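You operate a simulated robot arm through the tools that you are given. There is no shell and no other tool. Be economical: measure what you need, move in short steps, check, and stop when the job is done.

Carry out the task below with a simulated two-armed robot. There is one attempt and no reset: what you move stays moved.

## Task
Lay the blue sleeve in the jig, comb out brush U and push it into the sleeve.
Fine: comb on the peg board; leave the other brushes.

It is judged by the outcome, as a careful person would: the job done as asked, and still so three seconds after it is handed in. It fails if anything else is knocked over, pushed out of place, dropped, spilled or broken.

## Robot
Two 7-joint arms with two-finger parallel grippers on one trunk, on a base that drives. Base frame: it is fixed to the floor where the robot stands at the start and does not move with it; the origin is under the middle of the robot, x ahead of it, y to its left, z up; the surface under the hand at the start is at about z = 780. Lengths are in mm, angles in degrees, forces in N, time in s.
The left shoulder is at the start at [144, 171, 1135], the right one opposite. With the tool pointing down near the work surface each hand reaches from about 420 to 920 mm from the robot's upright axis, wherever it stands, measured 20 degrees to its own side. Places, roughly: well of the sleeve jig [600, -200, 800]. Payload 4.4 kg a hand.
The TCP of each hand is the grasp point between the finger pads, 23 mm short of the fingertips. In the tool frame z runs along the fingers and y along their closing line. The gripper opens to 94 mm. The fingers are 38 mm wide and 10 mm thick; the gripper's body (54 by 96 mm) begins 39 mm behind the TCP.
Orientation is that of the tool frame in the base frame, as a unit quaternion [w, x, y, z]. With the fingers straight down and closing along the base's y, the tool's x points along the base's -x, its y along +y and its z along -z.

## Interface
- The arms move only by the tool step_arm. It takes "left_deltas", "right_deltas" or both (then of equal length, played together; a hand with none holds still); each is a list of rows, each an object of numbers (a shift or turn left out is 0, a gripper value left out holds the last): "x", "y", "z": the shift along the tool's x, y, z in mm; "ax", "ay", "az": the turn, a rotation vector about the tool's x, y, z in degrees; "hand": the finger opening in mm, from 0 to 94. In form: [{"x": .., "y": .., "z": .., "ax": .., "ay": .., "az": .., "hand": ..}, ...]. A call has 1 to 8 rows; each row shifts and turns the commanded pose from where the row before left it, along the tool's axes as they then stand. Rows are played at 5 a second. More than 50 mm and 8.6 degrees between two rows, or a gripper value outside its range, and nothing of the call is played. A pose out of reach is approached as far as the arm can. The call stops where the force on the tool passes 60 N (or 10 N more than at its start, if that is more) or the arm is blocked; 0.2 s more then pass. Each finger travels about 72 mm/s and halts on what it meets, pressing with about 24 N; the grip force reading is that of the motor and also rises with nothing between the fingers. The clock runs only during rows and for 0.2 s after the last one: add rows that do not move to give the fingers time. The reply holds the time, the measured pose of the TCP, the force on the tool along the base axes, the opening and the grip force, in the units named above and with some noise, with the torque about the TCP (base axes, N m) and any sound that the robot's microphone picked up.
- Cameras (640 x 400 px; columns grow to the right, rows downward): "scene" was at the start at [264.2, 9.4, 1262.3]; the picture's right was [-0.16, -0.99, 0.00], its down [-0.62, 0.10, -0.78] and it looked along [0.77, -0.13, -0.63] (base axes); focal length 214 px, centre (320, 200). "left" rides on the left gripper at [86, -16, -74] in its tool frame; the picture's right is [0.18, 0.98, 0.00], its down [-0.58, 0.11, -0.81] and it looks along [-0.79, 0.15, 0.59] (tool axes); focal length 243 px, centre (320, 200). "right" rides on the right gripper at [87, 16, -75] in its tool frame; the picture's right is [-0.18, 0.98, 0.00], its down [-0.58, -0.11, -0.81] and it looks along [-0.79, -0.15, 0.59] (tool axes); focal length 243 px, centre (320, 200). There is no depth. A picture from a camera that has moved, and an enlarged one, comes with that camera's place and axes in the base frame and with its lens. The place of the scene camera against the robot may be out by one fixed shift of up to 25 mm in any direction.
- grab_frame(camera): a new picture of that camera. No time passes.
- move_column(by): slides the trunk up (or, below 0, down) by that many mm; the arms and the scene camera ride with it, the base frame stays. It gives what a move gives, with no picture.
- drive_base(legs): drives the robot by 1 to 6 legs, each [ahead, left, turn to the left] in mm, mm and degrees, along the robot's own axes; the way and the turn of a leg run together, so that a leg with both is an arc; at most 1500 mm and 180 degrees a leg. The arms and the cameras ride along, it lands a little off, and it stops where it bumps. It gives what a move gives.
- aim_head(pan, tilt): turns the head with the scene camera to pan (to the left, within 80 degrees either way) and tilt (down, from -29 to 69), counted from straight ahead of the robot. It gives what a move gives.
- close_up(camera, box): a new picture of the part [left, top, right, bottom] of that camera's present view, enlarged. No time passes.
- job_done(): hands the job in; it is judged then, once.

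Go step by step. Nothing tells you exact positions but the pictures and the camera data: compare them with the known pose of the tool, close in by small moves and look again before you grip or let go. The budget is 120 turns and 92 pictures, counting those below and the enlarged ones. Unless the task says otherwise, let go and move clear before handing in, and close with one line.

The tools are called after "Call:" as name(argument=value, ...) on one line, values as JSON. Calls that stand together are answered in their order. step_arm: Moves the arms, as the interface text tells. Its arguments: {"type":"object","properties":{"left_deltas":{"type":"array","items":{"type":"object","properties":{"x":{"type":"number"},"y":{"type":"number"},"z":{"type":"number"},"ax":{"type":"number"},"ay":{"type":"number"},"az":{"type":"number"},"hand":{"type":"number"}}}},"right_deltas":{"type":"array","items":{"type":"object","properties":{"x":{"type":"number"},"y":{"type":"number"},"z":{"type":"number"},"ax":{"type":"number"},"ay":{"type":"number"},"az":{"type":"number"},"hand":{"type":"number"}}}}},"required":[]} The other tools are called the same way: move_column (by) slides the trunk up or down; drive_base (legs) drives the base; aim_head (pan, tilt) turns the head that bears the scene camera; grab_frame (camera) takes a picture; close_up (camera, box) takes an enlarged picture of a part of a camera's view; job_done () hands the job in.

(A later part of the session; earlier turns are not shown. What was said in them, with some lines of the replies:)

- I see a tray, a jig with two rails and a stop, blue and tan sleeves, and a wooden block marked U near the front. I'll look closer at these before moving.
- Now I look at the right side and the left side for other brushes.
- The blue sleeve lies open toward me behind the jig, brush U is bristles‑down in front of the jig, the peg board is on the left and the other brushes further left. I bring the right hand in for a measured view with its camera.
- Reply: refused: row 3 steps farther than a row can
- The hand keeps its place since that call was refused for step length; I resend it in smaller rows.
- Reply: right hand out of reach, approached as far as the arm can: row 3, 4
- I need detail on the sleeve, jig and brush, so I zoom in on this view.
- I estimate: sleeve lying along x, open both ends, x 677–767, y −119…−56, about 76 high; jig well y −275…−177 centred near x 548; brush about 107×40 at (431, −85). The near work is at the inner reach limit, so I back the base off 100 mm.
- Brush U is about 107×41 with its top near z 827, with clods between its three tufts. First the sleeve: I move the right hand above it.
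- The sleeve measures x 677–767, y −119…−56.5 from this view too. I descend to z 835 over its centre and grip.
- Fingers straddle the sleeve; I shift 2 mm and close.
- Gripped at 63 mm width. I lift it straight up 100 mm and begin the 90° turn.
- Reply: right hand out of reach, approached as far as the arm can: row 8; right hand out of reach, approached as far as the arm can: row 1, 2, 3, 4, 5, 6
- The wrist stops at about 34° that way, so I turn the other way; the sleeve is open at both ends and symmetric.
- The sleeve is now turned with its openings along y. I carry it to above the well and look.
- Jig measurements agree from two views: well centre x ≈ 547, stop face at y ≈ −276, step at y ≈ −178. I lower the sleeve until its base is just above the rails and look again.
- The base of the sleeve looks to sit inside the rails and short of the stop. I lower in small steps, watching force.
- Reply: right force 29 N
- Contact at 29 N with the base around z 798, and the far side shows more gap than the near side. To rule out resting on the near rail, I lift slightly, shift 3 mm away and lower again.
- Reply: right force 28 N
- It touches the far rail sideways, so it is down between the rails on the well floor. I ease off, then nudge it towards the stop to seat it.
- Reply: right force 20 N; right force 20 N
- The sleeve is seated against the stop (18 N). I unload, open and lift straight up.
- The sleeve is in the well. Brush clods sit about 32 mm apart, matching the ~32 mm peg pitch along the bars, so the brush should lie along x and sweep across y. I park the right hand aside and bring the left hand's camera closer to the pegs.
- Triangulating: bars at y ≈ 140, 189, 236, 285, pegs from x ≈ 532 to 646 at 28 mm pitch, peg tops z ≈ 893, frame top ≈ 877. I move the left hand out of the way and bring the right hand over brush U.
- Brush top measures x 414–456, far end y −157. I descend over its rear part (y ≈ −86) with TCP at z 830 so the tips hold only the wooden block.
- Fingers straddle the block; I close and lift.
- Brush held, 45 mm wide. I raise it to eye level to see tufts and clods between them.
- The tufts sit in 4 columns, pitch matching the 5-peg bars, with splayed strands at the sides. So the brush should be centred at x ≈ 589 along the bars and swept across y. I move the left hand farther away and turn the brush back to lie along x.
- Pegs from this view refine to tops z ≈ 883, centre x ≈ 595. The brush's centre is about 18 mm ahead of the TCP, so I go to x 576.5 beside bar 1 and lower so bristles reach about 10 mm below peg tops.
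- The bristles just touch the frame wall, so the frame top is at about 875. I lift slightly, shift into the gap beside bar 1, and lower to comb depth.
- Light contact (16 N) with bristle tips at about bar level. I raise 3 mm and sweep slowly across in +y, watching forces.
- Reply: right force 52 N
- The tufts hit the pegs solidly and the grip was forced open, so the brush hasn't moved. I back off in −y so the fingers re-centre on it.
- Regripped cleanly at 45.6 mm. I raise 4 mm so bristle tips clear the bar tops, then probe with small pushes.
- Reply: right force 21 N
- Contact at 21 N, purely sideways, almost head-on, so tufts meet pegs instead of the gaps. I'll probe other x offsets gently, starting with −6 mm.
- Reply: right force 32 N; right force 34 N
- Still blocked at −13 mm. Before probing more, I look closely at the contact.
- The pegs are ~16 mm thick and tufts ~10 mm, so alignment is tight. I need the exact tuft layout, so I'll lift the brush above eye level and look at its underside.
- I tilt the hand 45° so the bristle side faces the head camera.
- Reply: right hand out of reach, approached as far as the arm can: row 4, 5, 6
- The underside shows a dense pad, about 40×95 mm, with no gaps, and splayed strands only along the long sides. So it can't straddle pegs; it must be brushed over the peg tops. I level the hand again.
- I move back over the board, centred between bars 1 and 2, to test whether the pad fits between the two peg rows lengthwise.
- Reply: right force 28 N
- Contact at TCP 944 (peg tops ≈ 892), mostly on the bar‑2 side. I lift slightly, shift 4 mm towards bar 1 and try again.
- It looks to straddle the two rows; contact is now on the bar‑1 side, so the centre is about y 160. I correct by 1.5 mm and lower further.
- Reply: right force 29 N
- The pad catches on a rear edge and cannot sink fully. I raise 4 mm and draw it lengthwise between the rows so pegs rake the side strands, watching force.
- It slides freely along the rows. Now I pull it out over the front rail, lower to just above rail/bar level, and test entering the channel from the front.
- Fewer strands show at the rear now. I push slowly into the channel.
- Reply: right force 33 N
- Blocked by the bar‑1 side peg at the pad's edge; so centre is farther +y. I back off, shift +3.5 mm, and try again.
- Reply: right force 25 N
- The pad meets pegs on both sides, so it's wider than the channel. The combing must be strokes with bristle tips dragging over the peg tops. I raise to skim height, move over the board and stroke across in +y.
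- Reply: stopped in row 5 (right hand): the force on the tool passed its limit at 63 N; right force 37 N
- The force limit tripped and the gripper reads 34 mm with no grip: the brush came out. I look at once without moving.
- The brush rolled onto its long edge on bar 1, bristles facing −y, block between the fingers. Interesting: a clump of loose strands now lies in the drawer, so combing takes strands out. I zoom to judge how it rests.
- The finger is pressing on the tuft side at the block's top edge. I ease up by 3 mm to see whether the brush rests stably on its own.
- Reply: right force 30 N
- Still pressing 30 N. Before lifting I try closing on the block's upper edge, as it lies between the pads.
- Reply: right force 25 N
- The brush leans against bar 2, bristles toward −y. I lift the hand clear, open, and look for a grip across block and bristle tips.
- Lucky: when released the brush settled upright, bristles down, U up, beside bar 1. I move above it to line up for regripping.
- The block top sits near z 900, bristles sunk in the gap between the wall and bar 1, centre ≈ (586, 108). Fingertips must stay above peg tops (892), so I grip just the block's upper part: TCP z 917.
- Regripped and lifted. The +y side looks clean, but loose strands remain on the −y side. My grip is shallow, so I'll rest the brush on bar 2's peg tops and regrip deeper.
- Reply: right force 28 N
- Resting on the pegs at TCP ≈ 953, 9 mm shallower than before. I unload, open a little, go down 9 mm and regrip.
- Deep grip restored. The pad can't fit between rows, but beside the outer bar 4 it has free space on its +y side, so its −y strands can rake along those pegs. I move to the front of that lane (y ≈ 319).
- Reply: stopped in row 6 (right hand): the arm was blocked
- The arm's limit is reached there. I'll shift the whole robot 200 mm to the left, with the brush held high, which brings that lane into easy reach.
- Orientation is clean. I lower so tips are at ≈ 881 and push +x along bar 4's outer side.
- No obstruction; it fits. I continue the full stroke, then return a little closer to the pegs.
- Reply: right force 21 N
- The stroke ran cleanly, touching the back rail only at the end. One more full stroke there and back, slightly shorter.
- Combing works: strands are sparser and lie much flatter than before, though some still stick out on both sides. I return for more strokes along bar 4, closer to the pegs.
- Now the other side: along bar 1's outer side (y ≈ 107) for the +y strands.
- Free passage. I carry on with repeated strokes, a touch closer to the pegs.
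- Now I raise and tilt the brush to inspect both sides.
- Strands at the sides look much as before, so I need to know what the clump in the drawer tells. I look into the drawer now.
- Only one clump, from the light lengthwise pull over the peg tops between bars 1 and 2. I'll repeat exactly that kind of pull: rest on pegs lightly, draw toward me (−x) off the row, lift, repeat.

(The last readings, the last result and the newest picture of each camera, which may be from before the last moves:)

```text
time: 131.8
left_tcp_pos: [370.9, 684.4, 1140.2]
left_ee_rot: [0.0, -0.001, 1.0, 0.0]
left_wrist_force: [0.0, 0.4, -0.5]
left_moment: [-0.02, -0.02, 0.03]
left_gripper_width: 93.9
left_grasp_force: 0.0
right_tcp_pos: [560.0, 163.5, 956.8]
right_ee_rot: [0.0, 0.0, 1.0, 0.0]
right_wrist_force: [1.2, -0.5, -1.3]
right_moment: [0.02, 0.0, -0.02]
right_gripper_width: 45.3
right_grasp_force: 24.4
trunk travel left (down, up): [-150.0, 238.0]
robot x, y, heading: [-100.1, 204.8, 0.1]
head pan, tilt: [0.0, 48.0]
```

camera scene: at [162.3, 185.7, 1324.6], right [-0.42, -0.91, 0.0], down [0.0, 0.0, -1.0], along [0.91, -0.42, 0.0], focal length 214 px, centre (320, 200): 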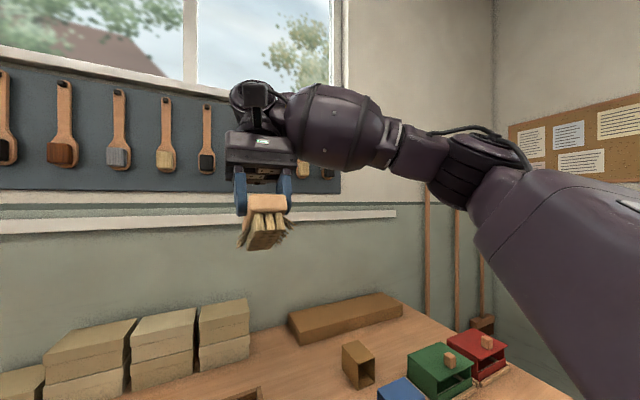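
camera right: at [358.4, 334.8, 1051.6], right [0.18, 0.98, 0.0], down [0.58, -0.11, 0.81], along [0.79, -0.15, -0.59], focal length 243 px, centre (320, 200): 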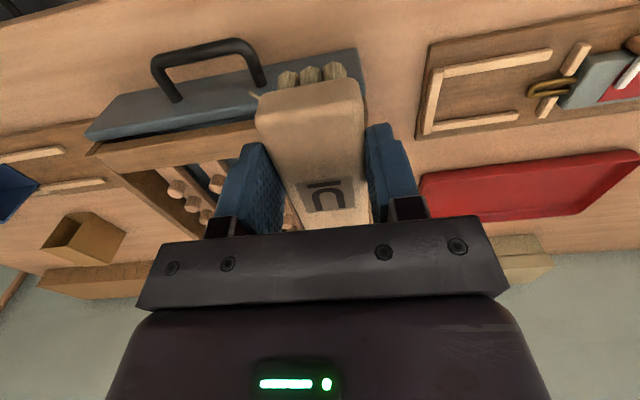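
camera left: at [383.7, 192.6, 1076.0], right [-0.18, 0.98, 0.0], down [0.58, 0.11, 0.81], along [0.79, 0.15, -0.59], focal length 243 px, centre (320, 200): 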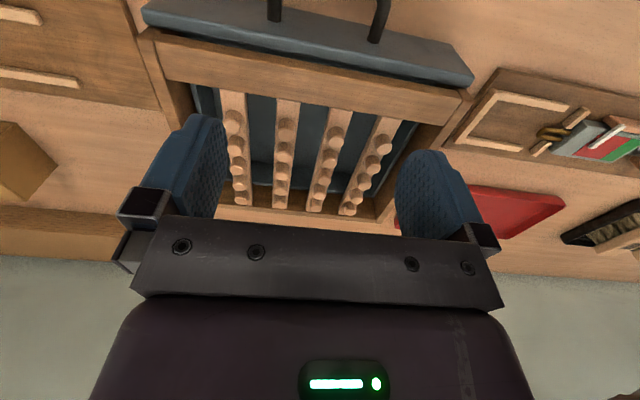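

Call:
step_arm(right_deltas=[{"z": 10}, {"z": 5}, {"z": 3}, {}])

```text
time: 132.8
left_tcp_pos: [368.9, 683.9, 1141.7]
left_ee_rot: [0.003, -0.001, 1.0, 0.0]
left_wrist_force: [0.3, -0.3, -0.1]
left_moment: [0.01, 0.0, -0.01]
left_gripper_width: 94.1
left_grasp_force: 0.1
right_tcp_pos: [558.6, 163.9, 942.1]
right_ee_rot: [0.002, -0.001, 1.0, 0.001]
right_wrist_force: [0.2, -0.1, 19.8]
right_moment: [-0.06, -0.32, 0.06]
right_gripper_width: 45.4
right_grasp_force: 23.8
trunk travel left (down, up): [-150.0, 238.0]
robot x, y, heading: [-101.1, 198.1, 0.4]
head pan, tilt: [0.0, 48.0]
```

Balanced contact at 20 N. I pull −x off the rows, watching for jams, then lift.

Call:
step_arm(right_deltas=[{"z": -1}, {"x": 20}, {"x": 25}, {"x": 25}, {"x": 25}, {"x": 25}, {"z": -15}, {}])

Call:
close_up(camera="scene", box=[260, 130, 360, 210])

```text
time: 134.6
left_tcp_pos: [371.5, 684.0, 1141.1]
left_ee_rot: [-0.001, -0.001, 1.0, 0.0]
left_wrist_force: [-0.9, 0.0, -0.1]
left_moment: [0.01, 0.0, 0.01]
left_gripper_width: 94.0
left_grasp_force: 0.0
right_tcp_pos: [439.5, 162.7, 954.5]
right_ee_rot: [-0.001, -0.001, 1.0, -0.001]
right_wrist_force: [0.1, -0.5, -1.0]
right_moment: [0.01, 0.02, 0.03]
right_gripper_width: 45.5
right_grasp_force: 24.0
trunk travel left (down, up): [-150.0, 238.0]
robot x, y, heading: [-100.9, 200.2, -0.0]
head pan, tilt: [0.0, 48.0]
```

```text
5.00 times, centred on (310, 170) of scene
camera zoom: at [159.8, 223.7, 1249.2], right [0.0, -1.0, 0.0], down [-0.74, 0.0, -0.67], along [0.67, 0.0, -0.74], focal length 1072 px, centre (370, 350)
```

zoom: 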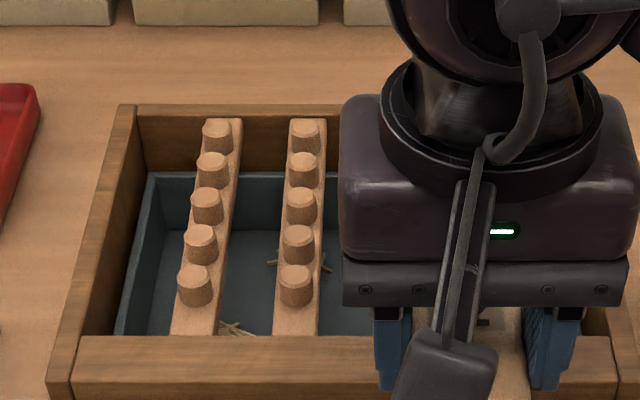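

A second clump of loose strands dropped into the drawer: this pull is what combs it. I repeat it.

Call:
step_arm(right_deltas=[{"x": -40}, {"x": -40}, {"x": -40}, {"z": 10}, {"z": 5}, {}])

Call:
step_arm(right_deltas=[{"x": 20}, {"x": 25}, {"x": 25}, {"x": 25}, {"x": 25}, {"z": -15}, {}])

Call:
close_up(camera="scene", box=[260, 130, 360, 210])

```text
time: 136.0
left_tcp_pos: [369.9, 683.9, 1142.1]
left_ee_rot: [0.001, 0.0, 1.0, 0.0]
left_wrist_force: [0.2, 0.1, -1.1]
left_moment: [-0.01, 0.0, 0.02]
left_gripper_width: 93.9
left_grasp_force: 0.0
right_tcp_pos: [561.0, 163.5, 941.8]
right_ee_rot: [0.001, -0.001, 1.0, 0.001]
right_wrist_force: [2.4, -3.1, 11.7]
right_moment: [-0.17, 0.14, 0.09]
right_gripper_width: 45.4
right_grasp_force: 24.2
trunk travel left (down, up): [-150.0, 238.0]
robot x, y, heading: [-98.1, 196.7, 0.0]
head pan, tilt: [0.0, 48.0]
```

```text
time: 137.6
left_tcp_pos: [372.1, 683.4, 1140.0]
left_ee_rot: [-0.001, 0.0, 1.0, 0.0]
left_wrist_force: [0.3, -1.0, 0.6]
left_moment: [0.02, -0.05, 0.03]
left_gripper_width: 94.0
left_grasp_force: 0.0
right_tcp_pos: [440.4, 163.2, 954.0]
right_ee_rot: [-0.001, 0.0, 1.0, 0.0]
right_wrist_force: [-0.2, -0.2, -0.9]
right_moment: [0.01, 0.03, -0.01]
right_gripper_width: 45.5
right_grasp_force: 23.7
trunk travel left (down, up): [-150.0, 238.0]
robot x, y, heading: [-97.3, 198.8, 0.0]
head pan, tilt: [0.0, 48.0]
```

```text
5.00 times, centred on (310, 170) of scene
camera zoom: at [159.7, 223.7, 1249.3], right [0.0, -1.0, 0.0], down [-0.74, 0.0, -0.67], along [0.67, 0.0, -0.74], focal length 1072 px, centre (370, 350)
```

zoom: 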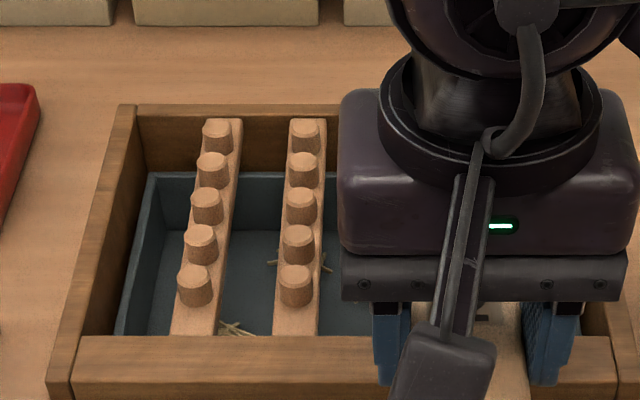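

I do one more identical pull, then lift to inspect.

Call:
step_arm(right_deltas=[{"x": -40}, {"x": -40}, {"x": -40}, {"z": 10}, {"z": 6}, {}])

Call:
step_arm(right_deltas=[{"x": 20}, {"x": 25}, {"x": 25}, {"x": 25}, {"x": 25}, {"z": -20}, {"z": -40}, {"z": -40}])

Call:
step_arm(right_deltas=[{"z": -45}, {"z": -45}, {"z": -45}, {"z": -45}, {"z": -45}, {"x": -15, "z": -45}, {"z": -45}, {}])

Call:
step_arm(right_deltas=[{"ay": 8}, {"ay": 8}, {"ay": 8}, {}])

Call:
aim_head(pan=-12, tilt=0)

Call:
close_up(camera="scene", box=[260, 180, 380, 280])

```text
time: 139.0
left_tcp_pos: [370.1, 684.0, 1142.6]
left_ee_rot: [0.001, -0.001, 1.0, 0.0]
left_wrist_force: [0.4, 0.7, 0.2]
left_moment: [-0.01, 0.02, -0.01]
left_gripper_width: 94.0
left_grasp_force: 0.0
right_tcp_pos: [561.2, 163.0, 940.8]
right_ee_rot: [0.002, -0.001, 1.0, 0.001]
right_wrist_force: [3.2, -2.4, 12.6]
right_moment: [-0.04, 0.25, 0.04]
right_gripper_width: 45.4
right_grasp_force: 23.6
trunk travel left (down, up): [-150.0, 238.0]
robot x, y, heading: [-100.3, 200.9, 0.2]
head pan, tilt: [0.0, 48.0]
```

```text
time: 140.8
left_tcp_pos: [369.8, 684.4, 1141.9]
left_ee_rot: [0.001, -0.002, 1.0, 0.0]
left_wrist_force: [-0.1, 0.6, -0.3]
left_moment: [-0.03, 0.0, -0.03]
left_gripper_width: 94.0
left_grasp_force: 0.1
right_tcp_pos: [439.4, 164.0, 1040.3]
right_ee_rot: [0.0, 0.0, 1.0, 0.001]
right_wrist_force: [-0.2, 0.7, -1.5]
right_moment: [-0.02, 0.03, 0.02]
right_gripper_width: 45.6
right_grasp_force: 24.2
trunk travel left (down, up): [-150.0, 238.0]
robot x, y, heading: [-100.7, 201.9, 0.1]
head pan, tilt: [0.0, 48.0]
```

```text
time: 142.6
left_tcp_pos: [371.9, 684.3, 1140.1]
left_ee_rot: [-0.001, -0.001, 1.0, 0.0]
left_wrist_force: [0.6, -1.3, -0.4]
left_moment: [-0.03, 0.04, 0.0]
left_gripper_width: 94.0
left_grasp_force: 0.0
right_tcp_pos: [457.4, 162.4, 1352.3]
right_ee_rot: [-0.002, 0.0, 1.0, 0.0]
right_wrist_force: [0.2, -0.7, -2.3]
right_moment: [-0.01, 0.04, -0.01]
right_gripper_width: 45.3
right_grasp_force: 24.2
trunk travel left (down, up): [-150.0, 238.0]
robot x, y, heading: [-102.0, 194.7, 0.2]
head pan, tilt: [0.0, 48.0]
```

```text
time: 143.6
left_tcp_pos: [371.7, 682.5, 1141.5]
left_ee_rot: [0.0, 0.0, 1.0, -0.001]
left_wrist_force: [-0.7, 0.5, -0.1]
left_moment: [0.03, 0.04, -0.03]
left_gripper_width: 94.0
left_grasp_force: 0.1
right_tcp_pos: [455.1, 164.2, 1353.5]
right_ee_rot: [-0.21, 0.0, 0.978, 0.0]
right_wrist_force: [0.0, -0.2, -1.6]
right_moment: [-0.01, 0.02, -0.02]
right_gripper_width: 45.2
right_grasp_force: 23.9
trunk travel left (down, up): [-150.0, 238.0]
robot x, y, heading: [-101.5, 198.8, 0.1]
head pan, tilt: [0.0, 48.0]
```

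```text
time: 144.8
left_tcp_pos: [370.8, 684.4, 1140.6]
left_ee_rot: [0.0, -0.002, 1.0, 0.0]
left_wrist_force: [0.2, -0.3, -0.4]
left_moment: [0.0, -0.02, -0.02]
left_gripper_width: 94.1
left_grasp_force: 0.1
right_tcp_pos: [454.8, 164.3, 1354.2]
right_ee_rot: [-0.209, 0.0, 0.978, 0.001]
right_wrist_force: [0.8, 1.1, -0.6]
right_moment: [0.01, 0.03, -0.01]
right_gripper_width: 45.2
right_grasp_force: 23.9
trunk travel left (down, up): [-150.0, 238.0]
robot x, y, heading: [-100.4, 201.2, 0.3]
head pan, tilt: [-12.0, 0.0]
```

```text
4.00 times, centred on (320, 230) of scene
camera zoom: at [168.8, 205.0, 1324.5], right [-0.21, -0.98, 0.0], down [0.0, 0.0, -1.0], along [0.98, -0.21, 0.0], focal length 858 px, centre (320, 80)
```

zoom: 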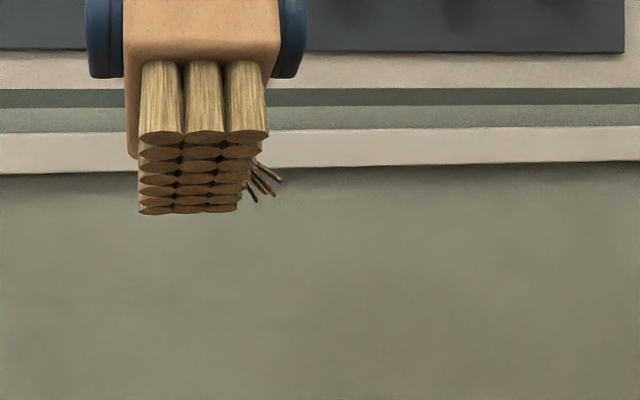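

Great: only one strand group is left, at the far end on the −y side; everything else is clean. I repeat the pull with the far end tilted down 1.5° so that end drags properly.

Call:
step_arm(right_deltas=[{"ay": -8}, {"ay": -8}, {"ay": -6.5}, {"x": -21, "z": 45}, {"x": -21, "z": 45}, {"x": -21, "z": 45}, {"x": -21, "z": 45}, {"x": -21, "z": 45}])

Call:
step_arm(right_deltas=[{"z": 45}, {"z": 45}, {"z": 45}, {"z": 30}, {"y": -1}, {}])

```text
time: 146.6
left_tcp_pos: [372.3, 683.7, 1137.9]
left_ee_rot: [-0.001, -0.001, 1.0, 0.0]
left_wrist_force: [-0.4, 0.3, -0.6]
left_moment: [-0.04, 0.04, 0.0]
left_gripper_width: 93.9
left_grasp_force: 0.1
right_tcp_pos: [556.1, 164.1, 1123.2]
right_ee_rot: [-0.015, -0.001, 1.0, 0.0]
right_wrist_force: [1.4, 0.4, -1.2]
right_moment: [0.0, 0.06, -0.01]
right_gripper_width: 45.5
right_grasp_force: 23.9
trunk travel left (down, up): [-150.0, 238.0]
robot x, y, heading: [-99.4, 198.3, 0.2]
head pan, tilt: [-12.0, 0.0]
```

```text
time: 148.0
left_tcp_pos: [370.7, 683.8, 1140.2]
left_ee_rot: [0.0, -0.001, 1.0, 0.0]
left_wrist_force: [0.1, -0.3, 0.1]
left_moment: [0.01, -0.01, 0.0]
left_gripper_width: 94.1
left_grasp_force: 0.0
right_tcp_pos: [549.1, 162.4, 960.5]
right_ee_rot: [-0.014, -0.001, 1.0, 0.0]
right_wrist_force: [-0.3, -1.4, -0.7]
right_moment: [-0.01, 0.02, -0.01]
right_gripper_width: 45.3
right_grasp_force: 23.6
trunk travel left (down, up): [-150.0, 238.0]
robot x, y, heading: [-98.3, 200.1, 0.1]
head pan, tilt: [-12.0, 0.0]
```

Call:
step_arm(right_deltas=[{"x": -12}, {"z": 10}, {"z": 6}, {"z": 3}, {}])

Call:
step_arm(right_deltas=[{"x": 20}, {"x": 25}, {"x": 25}, {"x": 25}, {"x": 25}, {"z": -15}, {}])

```text
time: 149.2
left_tcp_pos: [372.0, 685.1, 1141.0]
left_ee_rot: [-0.001, -0.001, 1.0, 0.0]
left_wrist_force: [-0.1, 0.0, 0.5]
left_moment: [0.0, 0.0, 0.01]
left_gripper_width: 94.0
left_grasp_force: 0.1
right_tcp_pos: [561.8, 162.5, 942.4]
right_ee_rot: [-0.014, 0.0, 1.0, 0.0]
right_wrist_force: [0.4, -0.2, -0.5]
right_moment: [-0.02, 0.05, 0.01]
right_gripper_width: 45.6
right_grasp_force: 24.5
trunk travel left (down, up): [-150.0, 238.0]
robot x, y, heading: [-99.3, 200.3, 0.1]
head pan, tilt: [-12.0, 0.0]
```

```text
time: 150.8
left_tcp_pos: [371.4, 683.8, 1140.7]
left_ee_rot: [0.0, -0.001, 1.0, 0.0]
left_wrist_force: [0.2, -1.1, 0.7]
left_moment: [0.0, -0.04, -0.04]
left_gripper_width: 94.1
left_grasp_force: 0.0
right_tcp_pos: [441.6, 163.3, 960.1]
right_ee_rot: [-0.015, 0.0, 1.0, 0.0]
right_wrist_force: [-0.3, 0.9, -1.3]
right_moment: [0.0, 0.01, 0.01]
right_gripper_width: 45.4
right_grasp_force: 23.8
trunk travel left (down, up): [-150.0, 238.0]
robot x, y, heading: [-100.8, 200.4, 0.0]
head pan, tilt: [-12.0, 0.0]
```

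No contact that time; I go 4–5 mm lower on the next pull.

Call:
step_arm(right_deltas=[{"x": -40}, {"x": -40}, {"x": -40}, {"z": 12}, {"z": 6}, {"z": 4}, {}])

```text
time: 152.4
left_tcp_pos: [368.4, 683.3, 1142.8]
left_ee_rot: [0.002, -0.001, 1.0, 0.0]
left_wrist_force: [-0.6, -0.8, 0.8]
left_moment: [0.02, 0.02, -0.01]
left_gripper_width: 94.1
left_grasp_force: 0.1
right_tcp_pos: [561.2, 162.7, 939.8]
right_ee_rot: [-0.01, 0.0, 1.0, 0.002]
right_wrist_force: [6.6, -2.2, 29.4]
right_moment: [0.15, -0.21, -0.07]
right_gripper_width: 45.7
right_grasp_force: 23.7
trunk travel left (down, up): [-150.0, 238.0]
robot x, y, heading: [-103.6, 203.0, 0.0]
head pan, tilt: [-12.0, 0.0]
```

Call:
step_arm(right_deltas=[{"x": 15, "z": -2}, {"x": 20}, {"x": 25}, {"x": 25}, {"x": 30}, {"z": -20}, {"ay": -1.5}, {}])

Call:
step_arm(right_deltas=[{"z": -48}, {"z": -48}, {"z": -48}, {"z": -48}, {"z": -48}, {"z": -48}, {"x": -10, "z": -45}, {"z": -45}])

Call:
step_arm(right_deltas=[{"ay": 8}, {"ay": 8}, {"ay": 8}, {}])

Call:
close_up(camera="scene", box=[260, 180, 360, 260])

```text
time: 154.2
left_tcp_pos: [371.2, 684.5, 1141.0]
left_ee_rot: [0.001, -0.001, 1.0, 0.0]
left_wrist_force: [0.3, -0.2, 0.2]
left_moment: [-0.04, -0.01, -0.01]
left_gripper_width: 93.8
left_grasp_force: 0.0
right_tcp_pos: [447.2, 163.3, 959.6]
right_ee_rot: [-0.001, 0.0, 1.0, 0.0]
right_wrist_force: [-0.6, -0.6, -0.5]
right_moment: [0.04, 0.03, 0.02]
right_gripper_width: 45.3
right_grasp_force: 24.3
trunk travel left (down, up): [-150.0, 238.0]
robot x, y, heading: [-97.8, 199.9, 0.1]
head pan, tilt: [-12.0, 0.0]
```

```text
time: 156.0
left_tcp_pos: [370.1, 684.4, 1141.7]
left_ee_rot: [0.001, 0.0, 1.0, 0.0]
left_wrist_force: [-1.0, 0.1, 0.5]
left_moment: [-0.01, -0.03, 0.01]
left_gripper_width: 93.9
left_grasp_force: 0.0
right_tcp_pos: [455.5, 160.7, 1340.3]
right_ee_rot: [0.0, -0.001, 1.0, 0.0]
right_wrist_force: [-1.0, 1.4, -0.4]
right_moment: [-0.02, -0.04, 0.02]
right_gripper_width: 45.6
right_grasp_force: 23.7
trunk travel left (down, up): [-150.0, 238.0]
robot x, y, heading: [-98.6, 199.4, -0.1]
head pan, tilt: [-12.0, 0.0]
```

```text
time: 157.0
left_tcp_pos: [371.1, 682.4, 1140.8]
left_ee_rot: [0.001, 0.0, 1.0, 0.0]
left_wrist_force: [0.1, -0.3, -0.4]
left_moment: [0.0, 0.02, -0.02]
left_gripper_width: 94.3
left_grasp_force: 0.0
right_tcp_pos: [457.1, 160.5, 1336.9]
right_ee_rot: [-0.21, -0.001, 0.978, 0.0]
right_wrist_force: [1.0, 0.3, -1.2]
right_moment: [0.02, 0.0, 0.01]
right_gripper_width: 45.7
right_grasp_force: 23.9
trunk travel left (down, up): [-150.0, 238.0]
robot x, y, heading: [-99.4, 197.1, -0.1]
head pan, tilt: [-12.0, 0.0]
```

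```text
5.00 times, centred on (310, 220) of scene
camera zoom: at [168.6, 204.9, 1324.6], right [-0.21, -0.98, 0.0], down [0.0, 0.0, -1.0], along [0.98, -0.21, 0.0], focal length 1072 px, centre (370, 100)
```

zoom: 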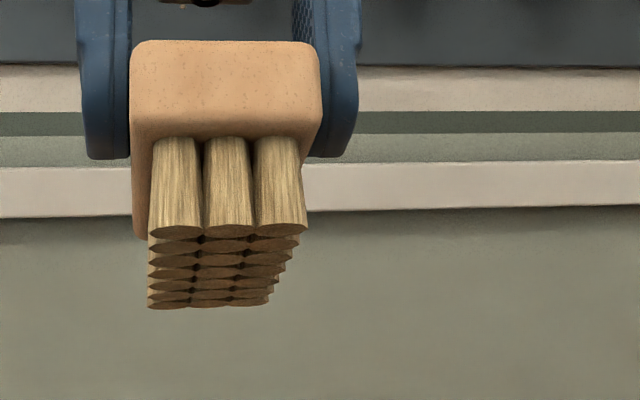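

Brush U is fully combed out, with no stray strands. Next I level the hand, lower it a bit, turn it 90° for the jig, and drive the base back to the right.

Call:
step_arm(right_deltas=[{"ay": -8}, {"ay": -8}, {"ay": -8}, {"x": -10, "z": 48}, {"x": -10, "z": 48}, {"x": -10, "z": 48}, {"z": 48}, {"az": 8.2}])

Call:
step_arm(right_deltas=[{"az": 8.2}, {"az": 8.2}, {"az": 8.2}, {"az": 8.2}, {"az": 8.2}, {"az": 8.2}, {"az": 8.2}, {"az": 8.2}])

Call:
step_arm(right_deltas=[{"az": 8.2}, {"az": 8}, {}])

Call:
drive_base(legs=[[0, -200, 0]])

```text
time: 158.8
left_tcp_pos: [370.0, 685.2, 1142.8]
left_ee_rot: [0.001, -0.001, 1.0, 0.0]
left_wrist_force: [-0.3, 1.2, -0.3]
left_moment: [0.02, 0.0, 0.03]
left_gripper_width: 94.0
left_grasp_force: 0.1
right_tcp_pos: [486.8, 161.8, 1145.2]
right_ee_rot: [0.0, 0.071, 0.997, 0.0]
right_wrist_force: [-0.6, -0.7, -1.1]
right_moment: [-0.01, 0.04, -0.01]
right_gripper_width: 45.4
right_grasp_force: 23.9
trunk travel left (down, up): [-150.0, 238.0]
robot x, y, heading: [-99.6, 199.4, 0.0]
head pan, tilt: [-12.0, 0.0]
```

```text
time: 160.6
left_tcp_pos: [370.8, 683.3, 1140.9]
left_ee_rot: [0.0, 0.0, 1.0, 0.0]
left_wrist_force: [0.9, -0.1, -0.7]
left_moment: [0.0, 0.01, 0.03]
left_gripper_width: 93.8
left_grasp_force: 0.1
right_tcp_pos: [488.0, 162.0, 1146.3]
right_ee_rot: [-0.001, 0.602, 0.799, -0.001]
right_wrist_force: [-0.5, 0.1, -1.3]
right_moment: [0.01, 0.01, 0.0]
right_gripper_width: 45.7
right_grasp_force: 24.0
trunk travel left (down, up): [-150.0, 238.0]
robot x, y, heading: [-97.3, 199.8, 0.1]
head pan, tilt: [-12.0, 0.0]
```

```text
time: 161.4
left_tcp_pos: [369.9, 684.7, 1140.5]
left_ee_rot: [0.0, 0.0, 1.0, 0.0]
left_wrist_force: [0.3, -0.7, -0.6]
left_moment: [-0.04, 0.03, 0.01]
left_gripper_width: 94.2
left_grasp_force: 0.0
right_tcp_pos: [487.6, 162.2, 1145.3]
right_ee_rot: [0.0, 0.707, 0.707, -0.001]
right_wrist_force: [-0.1, 0.1, -1.6]
right_moment: [0.03, -0.01, -0.02]
right_gripper_width: 45.7
right_grasp_force: 24.3
trunk travel left (down, up): [-150.0, 238.0]
robot x, y, heading: [-99.1, 204.0, 0.1]
head pan, tilt: [-12.0, 0.0]
```

```text
time: 163.8
left_tcp_pos: [372.5, 483.0, 1141.0]
left_ee_rot: [-0.001, 0.0, 1.0, 0.0]
left_wrist_force: [0.0, 0.3, 0.3]
left_moment: [0.01, 0.02, 0.02]
left_gripper_width: 94.0
left_grasp_force: 0.0
right_tcp_pos: [487.8, -37.9, 1145.4]
right_ee_rot: [-0.001, 0.707, 0.707, -0.001]
right_wrist_force: [-0.4, -0.7, -1.3]
right_moment: [0.06, 0.02, 0.04]
right_gripper_width: 45.6
right_grasp_force: 23.8
trunk travel left (down, up): [-150.0, 238.0]
robot x, y, heading: [-96.9, -2.2, 0.2]
head pan, tilt: [-12.0, 0.0]
```

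Call:
step_arm(right_deltas=[{"x": -9, "y": 10, "z": 44}, {"x": -9, "y": 10, "z": 44}, {"x": -9, "y": 10, "z": 44}, {"x": -9, "y": 10, "z": 44}, {"x": -8, "y": 10, "z": 44}, {"x": -8, "y": 10, "z": 44}, {}])

Call:
aim_head(pan=-20, tilt=50)

Call:
close_up(camera="scene", box=[240, 100, 400, 220])

```text
time: 165.3
left_tcp_pos: [370.8, 484.6, 1140.5]
left_ee_rot: [0.002, -0.001, 1.0, -0.001]
left_wrist_force: [0.2, 0.2, 0.1]
left_moment: [0.0, -0.03, -0.02]
left_gripper_width: 94.0
left_grasp_force: 0.1
right_tcp_pos: [545.6, -89.5, 882.3]
right_ee_rot: [0.0, 0.708, 0.707, -0.001]
right_wrist_force: [0.5, -0.3, 0.4]
right_moment: [0.03, 0.0, -0.02]
right_gripper_width: 45.8
right_grasp_force: 24.6
trunk travel left (down, up): [-150.0, 238.0]
robot x, y, heading: [-101.9, -1.4, -0.0]
head pan, tilt: [-12.0, 0.0]
```

```text
time: 166.5
left_tcp_pos: [371.4, 483.0, 1140.3]
left_ee_rot: [-0.001, 0.001, 1.0, 0.0]
left_wrist_force: [0.3, -0.2, 0.4]
left_moment: [-0.02, 0.0, 0.0]
left_gripper_width: 93.7
left_grasp_force: 0.1
right_tcp_pos: [545.7, -88.4, 882.0]
right_ee_rot: [0.0, 0.707, 0.707, -0.001]
right_wrist_force: [-0.2, -0.6, -0.7]
right_moment: [0.02, -0.01, 0.01]
right_gripper_width: 45.6
right_grasp_force: 24.2
trunk travel left (down, up): [-150.0, 238.0]
robot x, y, heading: [-99.2, 2.2, 0.0]
head pan, tilt: [-20.0, 50.0]
```

```text
3.33 times, centred on (320, 160) of scene
camera zoom: at [153.3, -2.9, 1246.8], right [-0.34, -0.94, 0.0], down [-0.72, 0.26, -0.64], along [0.6, -0.22, -0.77], focal length 715 px, centre (320, 333)
```

zoom: 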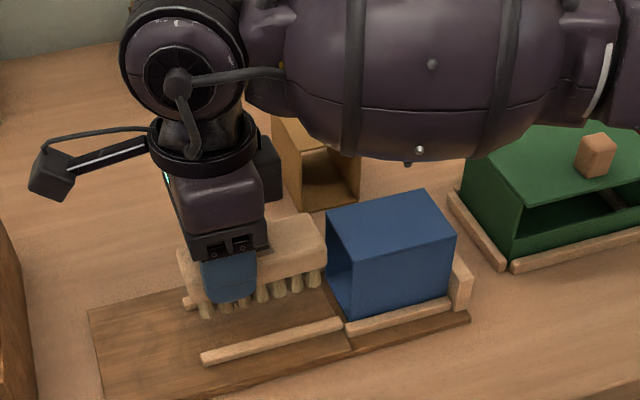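

The brush lines up with the sleeve mouth. I correct x by +2 and lower onto the guide.

Call:
step_arm(right_deltas=[{"y": 2.3, "z": 15}, {"z": 8}, {"z": 4}, {"z": 2}, {}])

```text
time: 167.7
left_tcp_pos: [371.9, 484.0, 1141.2]
left_ee_rot: [0.001, 0.0, 1.0, 0.0]
left_wrist_force: [1.3, 0.2, -0.2]
left_moment: [-0.02, -0.01, -0.02]
left_gripper_width: 94.1
left_grasp_force: 0.0
right_tcp_pos: [548.3, -89.5, 853.0]
right_ee_rot: [-0.001, 0.707, 0.707, 0.0]
right_wrist_force: [0.0, 0.5, -1.7]
right_moment: [0.05, 0.01, 0.02]
right_gripper_width: 45.6
right_grasp_force: 23.6
trunk travel left (down, up): [-150.0, 238.0]
robot x, y, heading: [-98.3, 0.3, -0.1]
head pan, tilt: [-20.0, 50.0]
```

Call:
step_arm(right_deltas=[{"z": 1.5}, {"z": 1.5}, {}])

```text
time: 168.5
left_tcp_pos: [371.4, 484.4, 1140.8]
left_ee_rot: [0.0, -0.001, 1.0, 0.0]
left_wrist_force: [-0.1, 0.1, -1.0]
left_moment: [0.01, 0.0, 0.02]
left_gripper_width: 93.9
left_grasp_force: 0.0
right_tcp_pos: [548.5, -90.8, 850.8]
right_ee_rot: [0.0, 0.707, 0.707, -0.001]
right_wrist_force: [-0.1, 0.1, -1.2]
right_moment: [0.05, -0.01, 0.02]
right_gripper_width: 45.4
right_grasp_force: 23.7
trunk travel left (down, up): [-150.0, 238.0]
robot x, y, heading: [-98.3, 0.2, 0.1]
head pan, tilt: [-20.0, 50.0]
```

No contact yet, so tips hover near 801, close to the sleeve's inner floor. I raise 2.5 mm and slide −y towards the mouth.

Call:
step_arm(right_deltas=[{"z": -2.5}, {"x": -12}, {"x": -12}, {"x": -8}, {"x": -8}, {}])

Call:
close_up(camera="scene", box=[260, 120, 380, 210])

```text
time: 169.9
left_tcp_pos: [370.4, 482.8, 1141.8]
left_ee_rot: [0.0, 0.0, 1.0, 0.0]
left_wrist_force: [0.3, 0.1, 0.2]
left_moment: [-0.01, 0.07, -0.01]
left_gripper_width: 93.9
left_grasp_force: 0.0
right_tcp_pos: [549.7, -130.3, 851.8]
right_ee_rot: [-0.001, 0.707, 0.707, 0.0]
right_wrist_force: [-0.1, -0.7, -0.3]
right_moment: [0.02, -0.01, 0.01]
right_gripper_width: 45.8
right_grasp_force: 23.9
trunk travel left (down, up): [-150.0, 238.0]
robot x, y, heading: [-101.1, 0.4, -0.1]
head pan, tilt: [-20.0, 50.0]
```

```text
4.44 times, centred on (320, 165) of scene
camera zoom: at [153.3, -2.8, 1246.7], right [-0.34, -0.94, 0.0], down [-0.72, 0.26, -0.64], along [0.6, -0.22, -0.77], focal length 953 px, centre (320, 356)
```

zoom: 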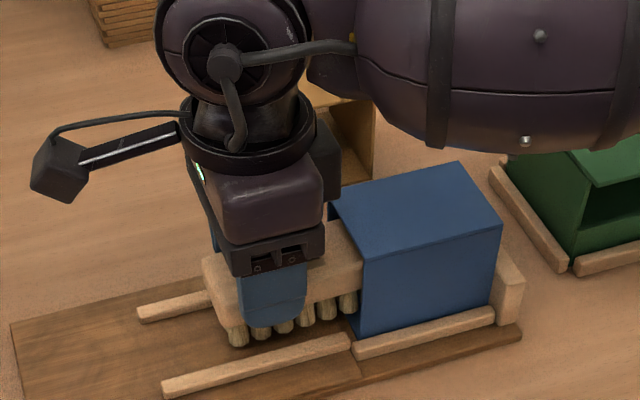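

It's entering cleanly with no force. I slide on until the fingers are just short of the mouth.

Call:
step_arm(right_deltas=[{"x": -10}, {"x": -10}, {"x": -7}, {"x": -5}, {}])

```text
time: 171.1
left_tcp_pos: [371.0, 482.5, 1140.7]
left_ee_rot: [-0.001, 0.0, 1.0, -0.001]
left_wrist_force: [-0.5, 0.8, -0.2]
left_moment: [-0.02, -0.01, 0.01]
left_gripper_width: 94.0
left_grasp_force: 0.0
right_tcp_pos: [550.4, -162.4, 851.8]
right_ee_rot: [-0.001, 0.707, 0.707, -0.001]
right_wrist_force: [0.2, 0.0, -0.9]
right_moment: [0.03, -0.02, -0.01]
right_gripper_width: 45.7
right_grasp_force: 24.2
trunk travel left (down, up): [-150.0, 238.0]
robot x, y, heading: [-97.4, 1.6, 0.2]
head pan, tilt: [-20.0, 50.0]
```

Brush front is about 45–50 mm inside. I lower 1.5 mm, release, lift, and move back behind it with fingers closed for pushing.

Call:
step_arm(right_deltas=[{"z": 1.5}, {"hand": 58}, {"hand": 66}, {"z": -25}, {"z": -35}, {"x": 35, "hand": 30}, {"x": 35, "hand": 4}, {"hand": 0}])

Call:
grab_frame(camera="right")

```text
time: 172.9
left_tcp_pos: [371.3, 482.5, 1140.4]
left_ee_rot: [0.0, 0.0, 1.0, 0.0]
left_wrist_force: [0.0, 0.4, 0.0]
left_moment: [0.03, -0.02, -0.01]
left_gripper_width: 93.9
left_grasp_force: 0.1
right_tcp_pos: [549.9, -91.5, 911.3]
right_ee_rot: [-0.001, 0.706, 0.708, -0.001]
right_wrist_force: [0.0, 0.1, -0.5]
right_moment: [-0.01, -0.01, 0.01]
right_gripper_width: 0.0
right_grasp_force: 24.0
trunk travel left (down, up): [-150.0, 238.0]
robot x, y, heading: [-95.3, -1.4, -0.2]
head pan, tilt: [-20.0, 50.0]
```

```text
6 pictures are left
camera right: at [566.1, -5.6, 985.1], right [0.98, -0.18, 0.0], down [-0.11, -0.58, 0.81], along [-0.15, -0.79, -0.59], focal length 243 px, centre (320, 200)
```

right: 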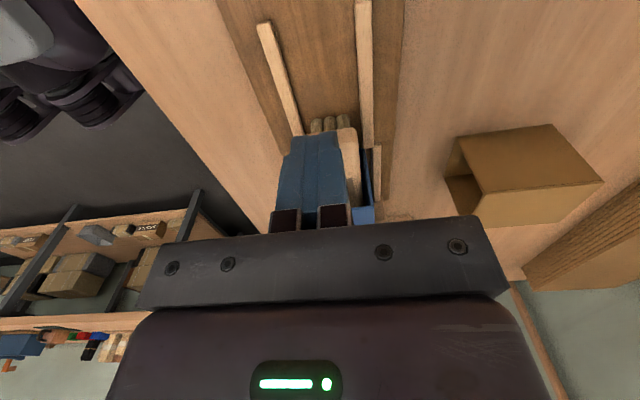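

The brush stands upright in line. I lower the closed fingers behind it and push −y gently.

Call:
step_arm(right_deltas=[{"x": 5, "z": 33}, {"z": 33}, {}])

Call:
step_arm(right_deltas=[{"x": -10}, {"x": -10}, {"x": -8}, {"x": -8}, {"x": -8}, {}])

```text
time: 173.7
left_tcp_pos: [370.9, 483.9, 1142.1]
left_ee_rot: [0.0, 0.0, 1.0, 0.0]
left_wrist_force: [0.6, -0.6, 0.0]
left_moment: [0.01, 0.02, 0.01]
left_gripper_width: 94.0
left_grasp_force: 0.1
right_tcp_pos: [548.0, -86.7, 844.6]
right_ee_rot: [0.0, 0.708, 0.707, 0.0]
right_wrist_force: [-0.1, -0.8, 0.0]
right_moment: [-0.01, 0.0, -0.02]
right_gripper_width: 0.0
right_grasp_force: 23.7
trunk travel left (down, up): [-150.0, 238.0]
robot x, y, heading: [-97.0, -0.4, 0.1]
head pan, tilt: [-20.0, 50.0]
```

```text
time: 175.1
left_tcp_pos: [371.6, 483.9, 1140.5]
left_ee_rot: [0.0, 0.0, 1.0, -0.001]
left_wrist_force: [0.4, 1.4, 0.1]
left_moment: [0.01, 0.0, 0.0]
left_gripper_width: 93.9
left_grasp_force: 0.0
right_tcp_pos: [549.0, -131.2, 844.0]
right_ee_rot: [-0.001, 0.707, 0.707, 0.0]
right_wrist_force: [0.4, 1.1, 0.6]
right_moment: [-0.02, 0.0, -0.04]
right_gripper_width: 0.0
right_grasp_force: 23.6
trunk travel left (down, up): [-150.0, 238.0]
robot x, y, heading: [-95.3, 2.2, 0.0]
head pan, tilt: [-20.0, 50.0]
```

It moves with almost no resistance. I continue in small steps until it meets the stop.

Call:
step_arm(right_deltas=[{"x": -5}, {"x": -5}, {"x": -4}, {"x": -3}, {}])

Call:
close_up(camera="scene", box=[260, 120, 380, 210])

```text
time: 176.3
left_tcp_pos: [372.1, 483.6, 1141.6]
left_ee_rot: [-0.001, 0.0, 1.0, 0.0]
left_wrist_force: [0.0, -1.0, -1.0]
left_moment: [-0.01, -0.01, -0.02]
left_gripper_width: 94.2
left_grasp_force: 0.0
right_tcp_pos: [548.7, -147.1, 844.3]
right_ee_rot: [-0.001, 0.706, 0.708, 0.0]
right_wrist_force: [0.5, 5.9, 0.4]
right_moment: [0.17, 0.01, 0.01]
right_gripper_width: 0.0
right_grasp_force: 24.5
trunk travel left (down, up): [-150.0, 238.0]
robot x, y, heading: [-100.6, 1.8, -0.2]
head pan, tilt: [-20.0, 50.0]
```

```text
4.44 times, centred on (320, 165) of scene
camera zoom: at [153.3, -2.2, 1246.7], right [-0.34, -0.94, 0.0], down [-0.72, 0.26, -0.64], along [0.6, -0.22, -0.77], focal length 953 px, centre (320, 356)
```

zoom: 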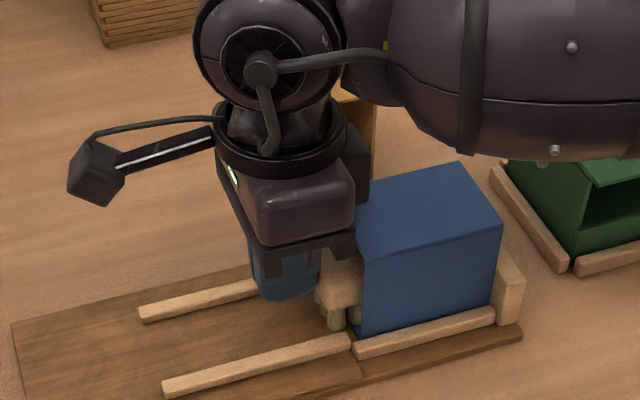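

Call:
step_arm(right_deltas=[{"x": -3}, {"x": -3}, {"x": -2}, {}])

```text
time: 177.3
left_tcp_pos: [371.2, 488.2, 1137.8]
left_ee_rot: [0.001, -0.001, 1.0, -0.003]
left_wrist_force: [-0.1, -0.7, 0.3]
left_moment: [0.02, 0.02, 0.01]
left_gripper_width: 94.2
left_grasp_force: 0.0
right_tcp_pos: [549.1, -148.2, 846.7]
right_ee_rot: [-0.003, 0.705, 0.709, 0.003]
right_wrist_force: [1.2, 52.2, -1.0]
right_moment: [1.06, 0.02, 0.02]
right_gripper_width: 0.4
right_grasp_force: 24.3
trunk travel left (down, up): [-150.0, 238.0]
robot x, y, heading: [-97.7, -0.3, 0.3]
head pan, tilt: [-20.0, 50.0]
```

It's home against the stop. I back off, lift clear and check.

Call:
step_arm(right_deltas=[{"x": 10}, {"x": 20}, {"x": 20}, {"z": -40}, {"z": -40}, {"z": -40}, {"x": 40}, {}])

Call:
close_up(camera="scene", box=[250, 110, 390, 215])

Call:
grab_frame(camera="scene")

```text
time: 179.1
left_tcp_pos: [370.8, 482.3, 1141.5]
left_ee_rot: [0.0, 0.001, 1.0, 0.0]
left_wrist_force: [0.3, 0.9, 0.1]
left_moment: [-0.02, 0.01, 0.0]
left_gripper_width: 94.0
left_grasp_force: 0.0
right_tcp_pos: [548.6, -66.9, 964.4]
right_ee_rot: [0.0, 0.707, 0.707, 0.0]
right_wrist_force: [-0.6, -0.5, 0.9]
right_moment: [0.02, 0.0, 0.02]
right_gripper_width: 0.0
right_grasp_force: 23.8
trunk travel left (down, up): [-150.0, 238.0]
robot x, y, heading: [-97.6, -2.1, 0.2]
head pan, tilt: [-20.0, 50.0]
```

```text
3.81 times, centred on (320, 162) of scene
camera zoom: at [152.7, -3.7, 1246.9], right [-0.34, -0.94, 0.0], down [-0.72, 0.26, -0.64], along [0.6, -0.22, -0.77], focal length 817 px, centre (320, 343)
```

zoom: 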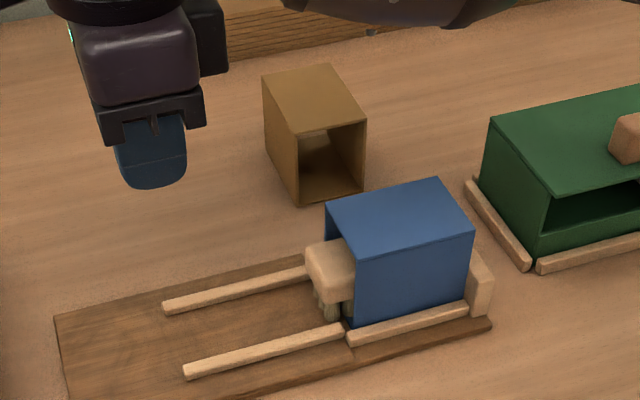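

```text
3 pictures are left
camera scene: at [152.7, -3.7, 1246.9], right [-0.34, -0.94, 0.0], down [-0.72, 0.26, -0.64], along [0.6, -0.22, -0.77], focal length 214 px, centre (320, 200)
```

scene: 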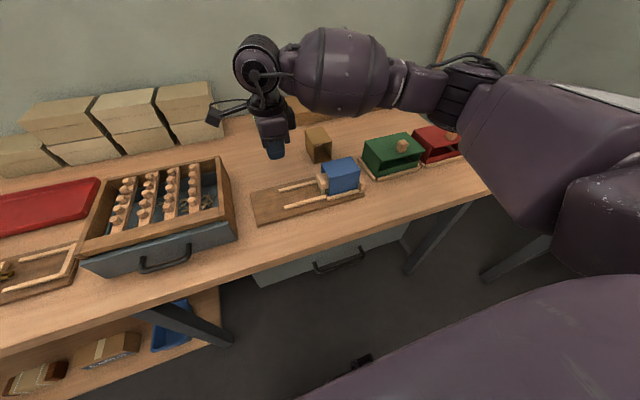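

The brush sits in the blue sleeve in the jig, seated against the stop with about 20 mm showing because it is longer than the sleeve. The strands combed out of it are in the drawer, the rest of the bench looks undisturbed, and both hands are clear.

Call:
job_done()

```text
The job is handed in.
```

The blue sleeve is in the jig, and brush U is combed out on the peg board and pushed into the sleeve up to the stop. During combing the brush was knocked out of my grip once. It landed upright on the peg board and I picked it up again. I didn't touch the other brushes.
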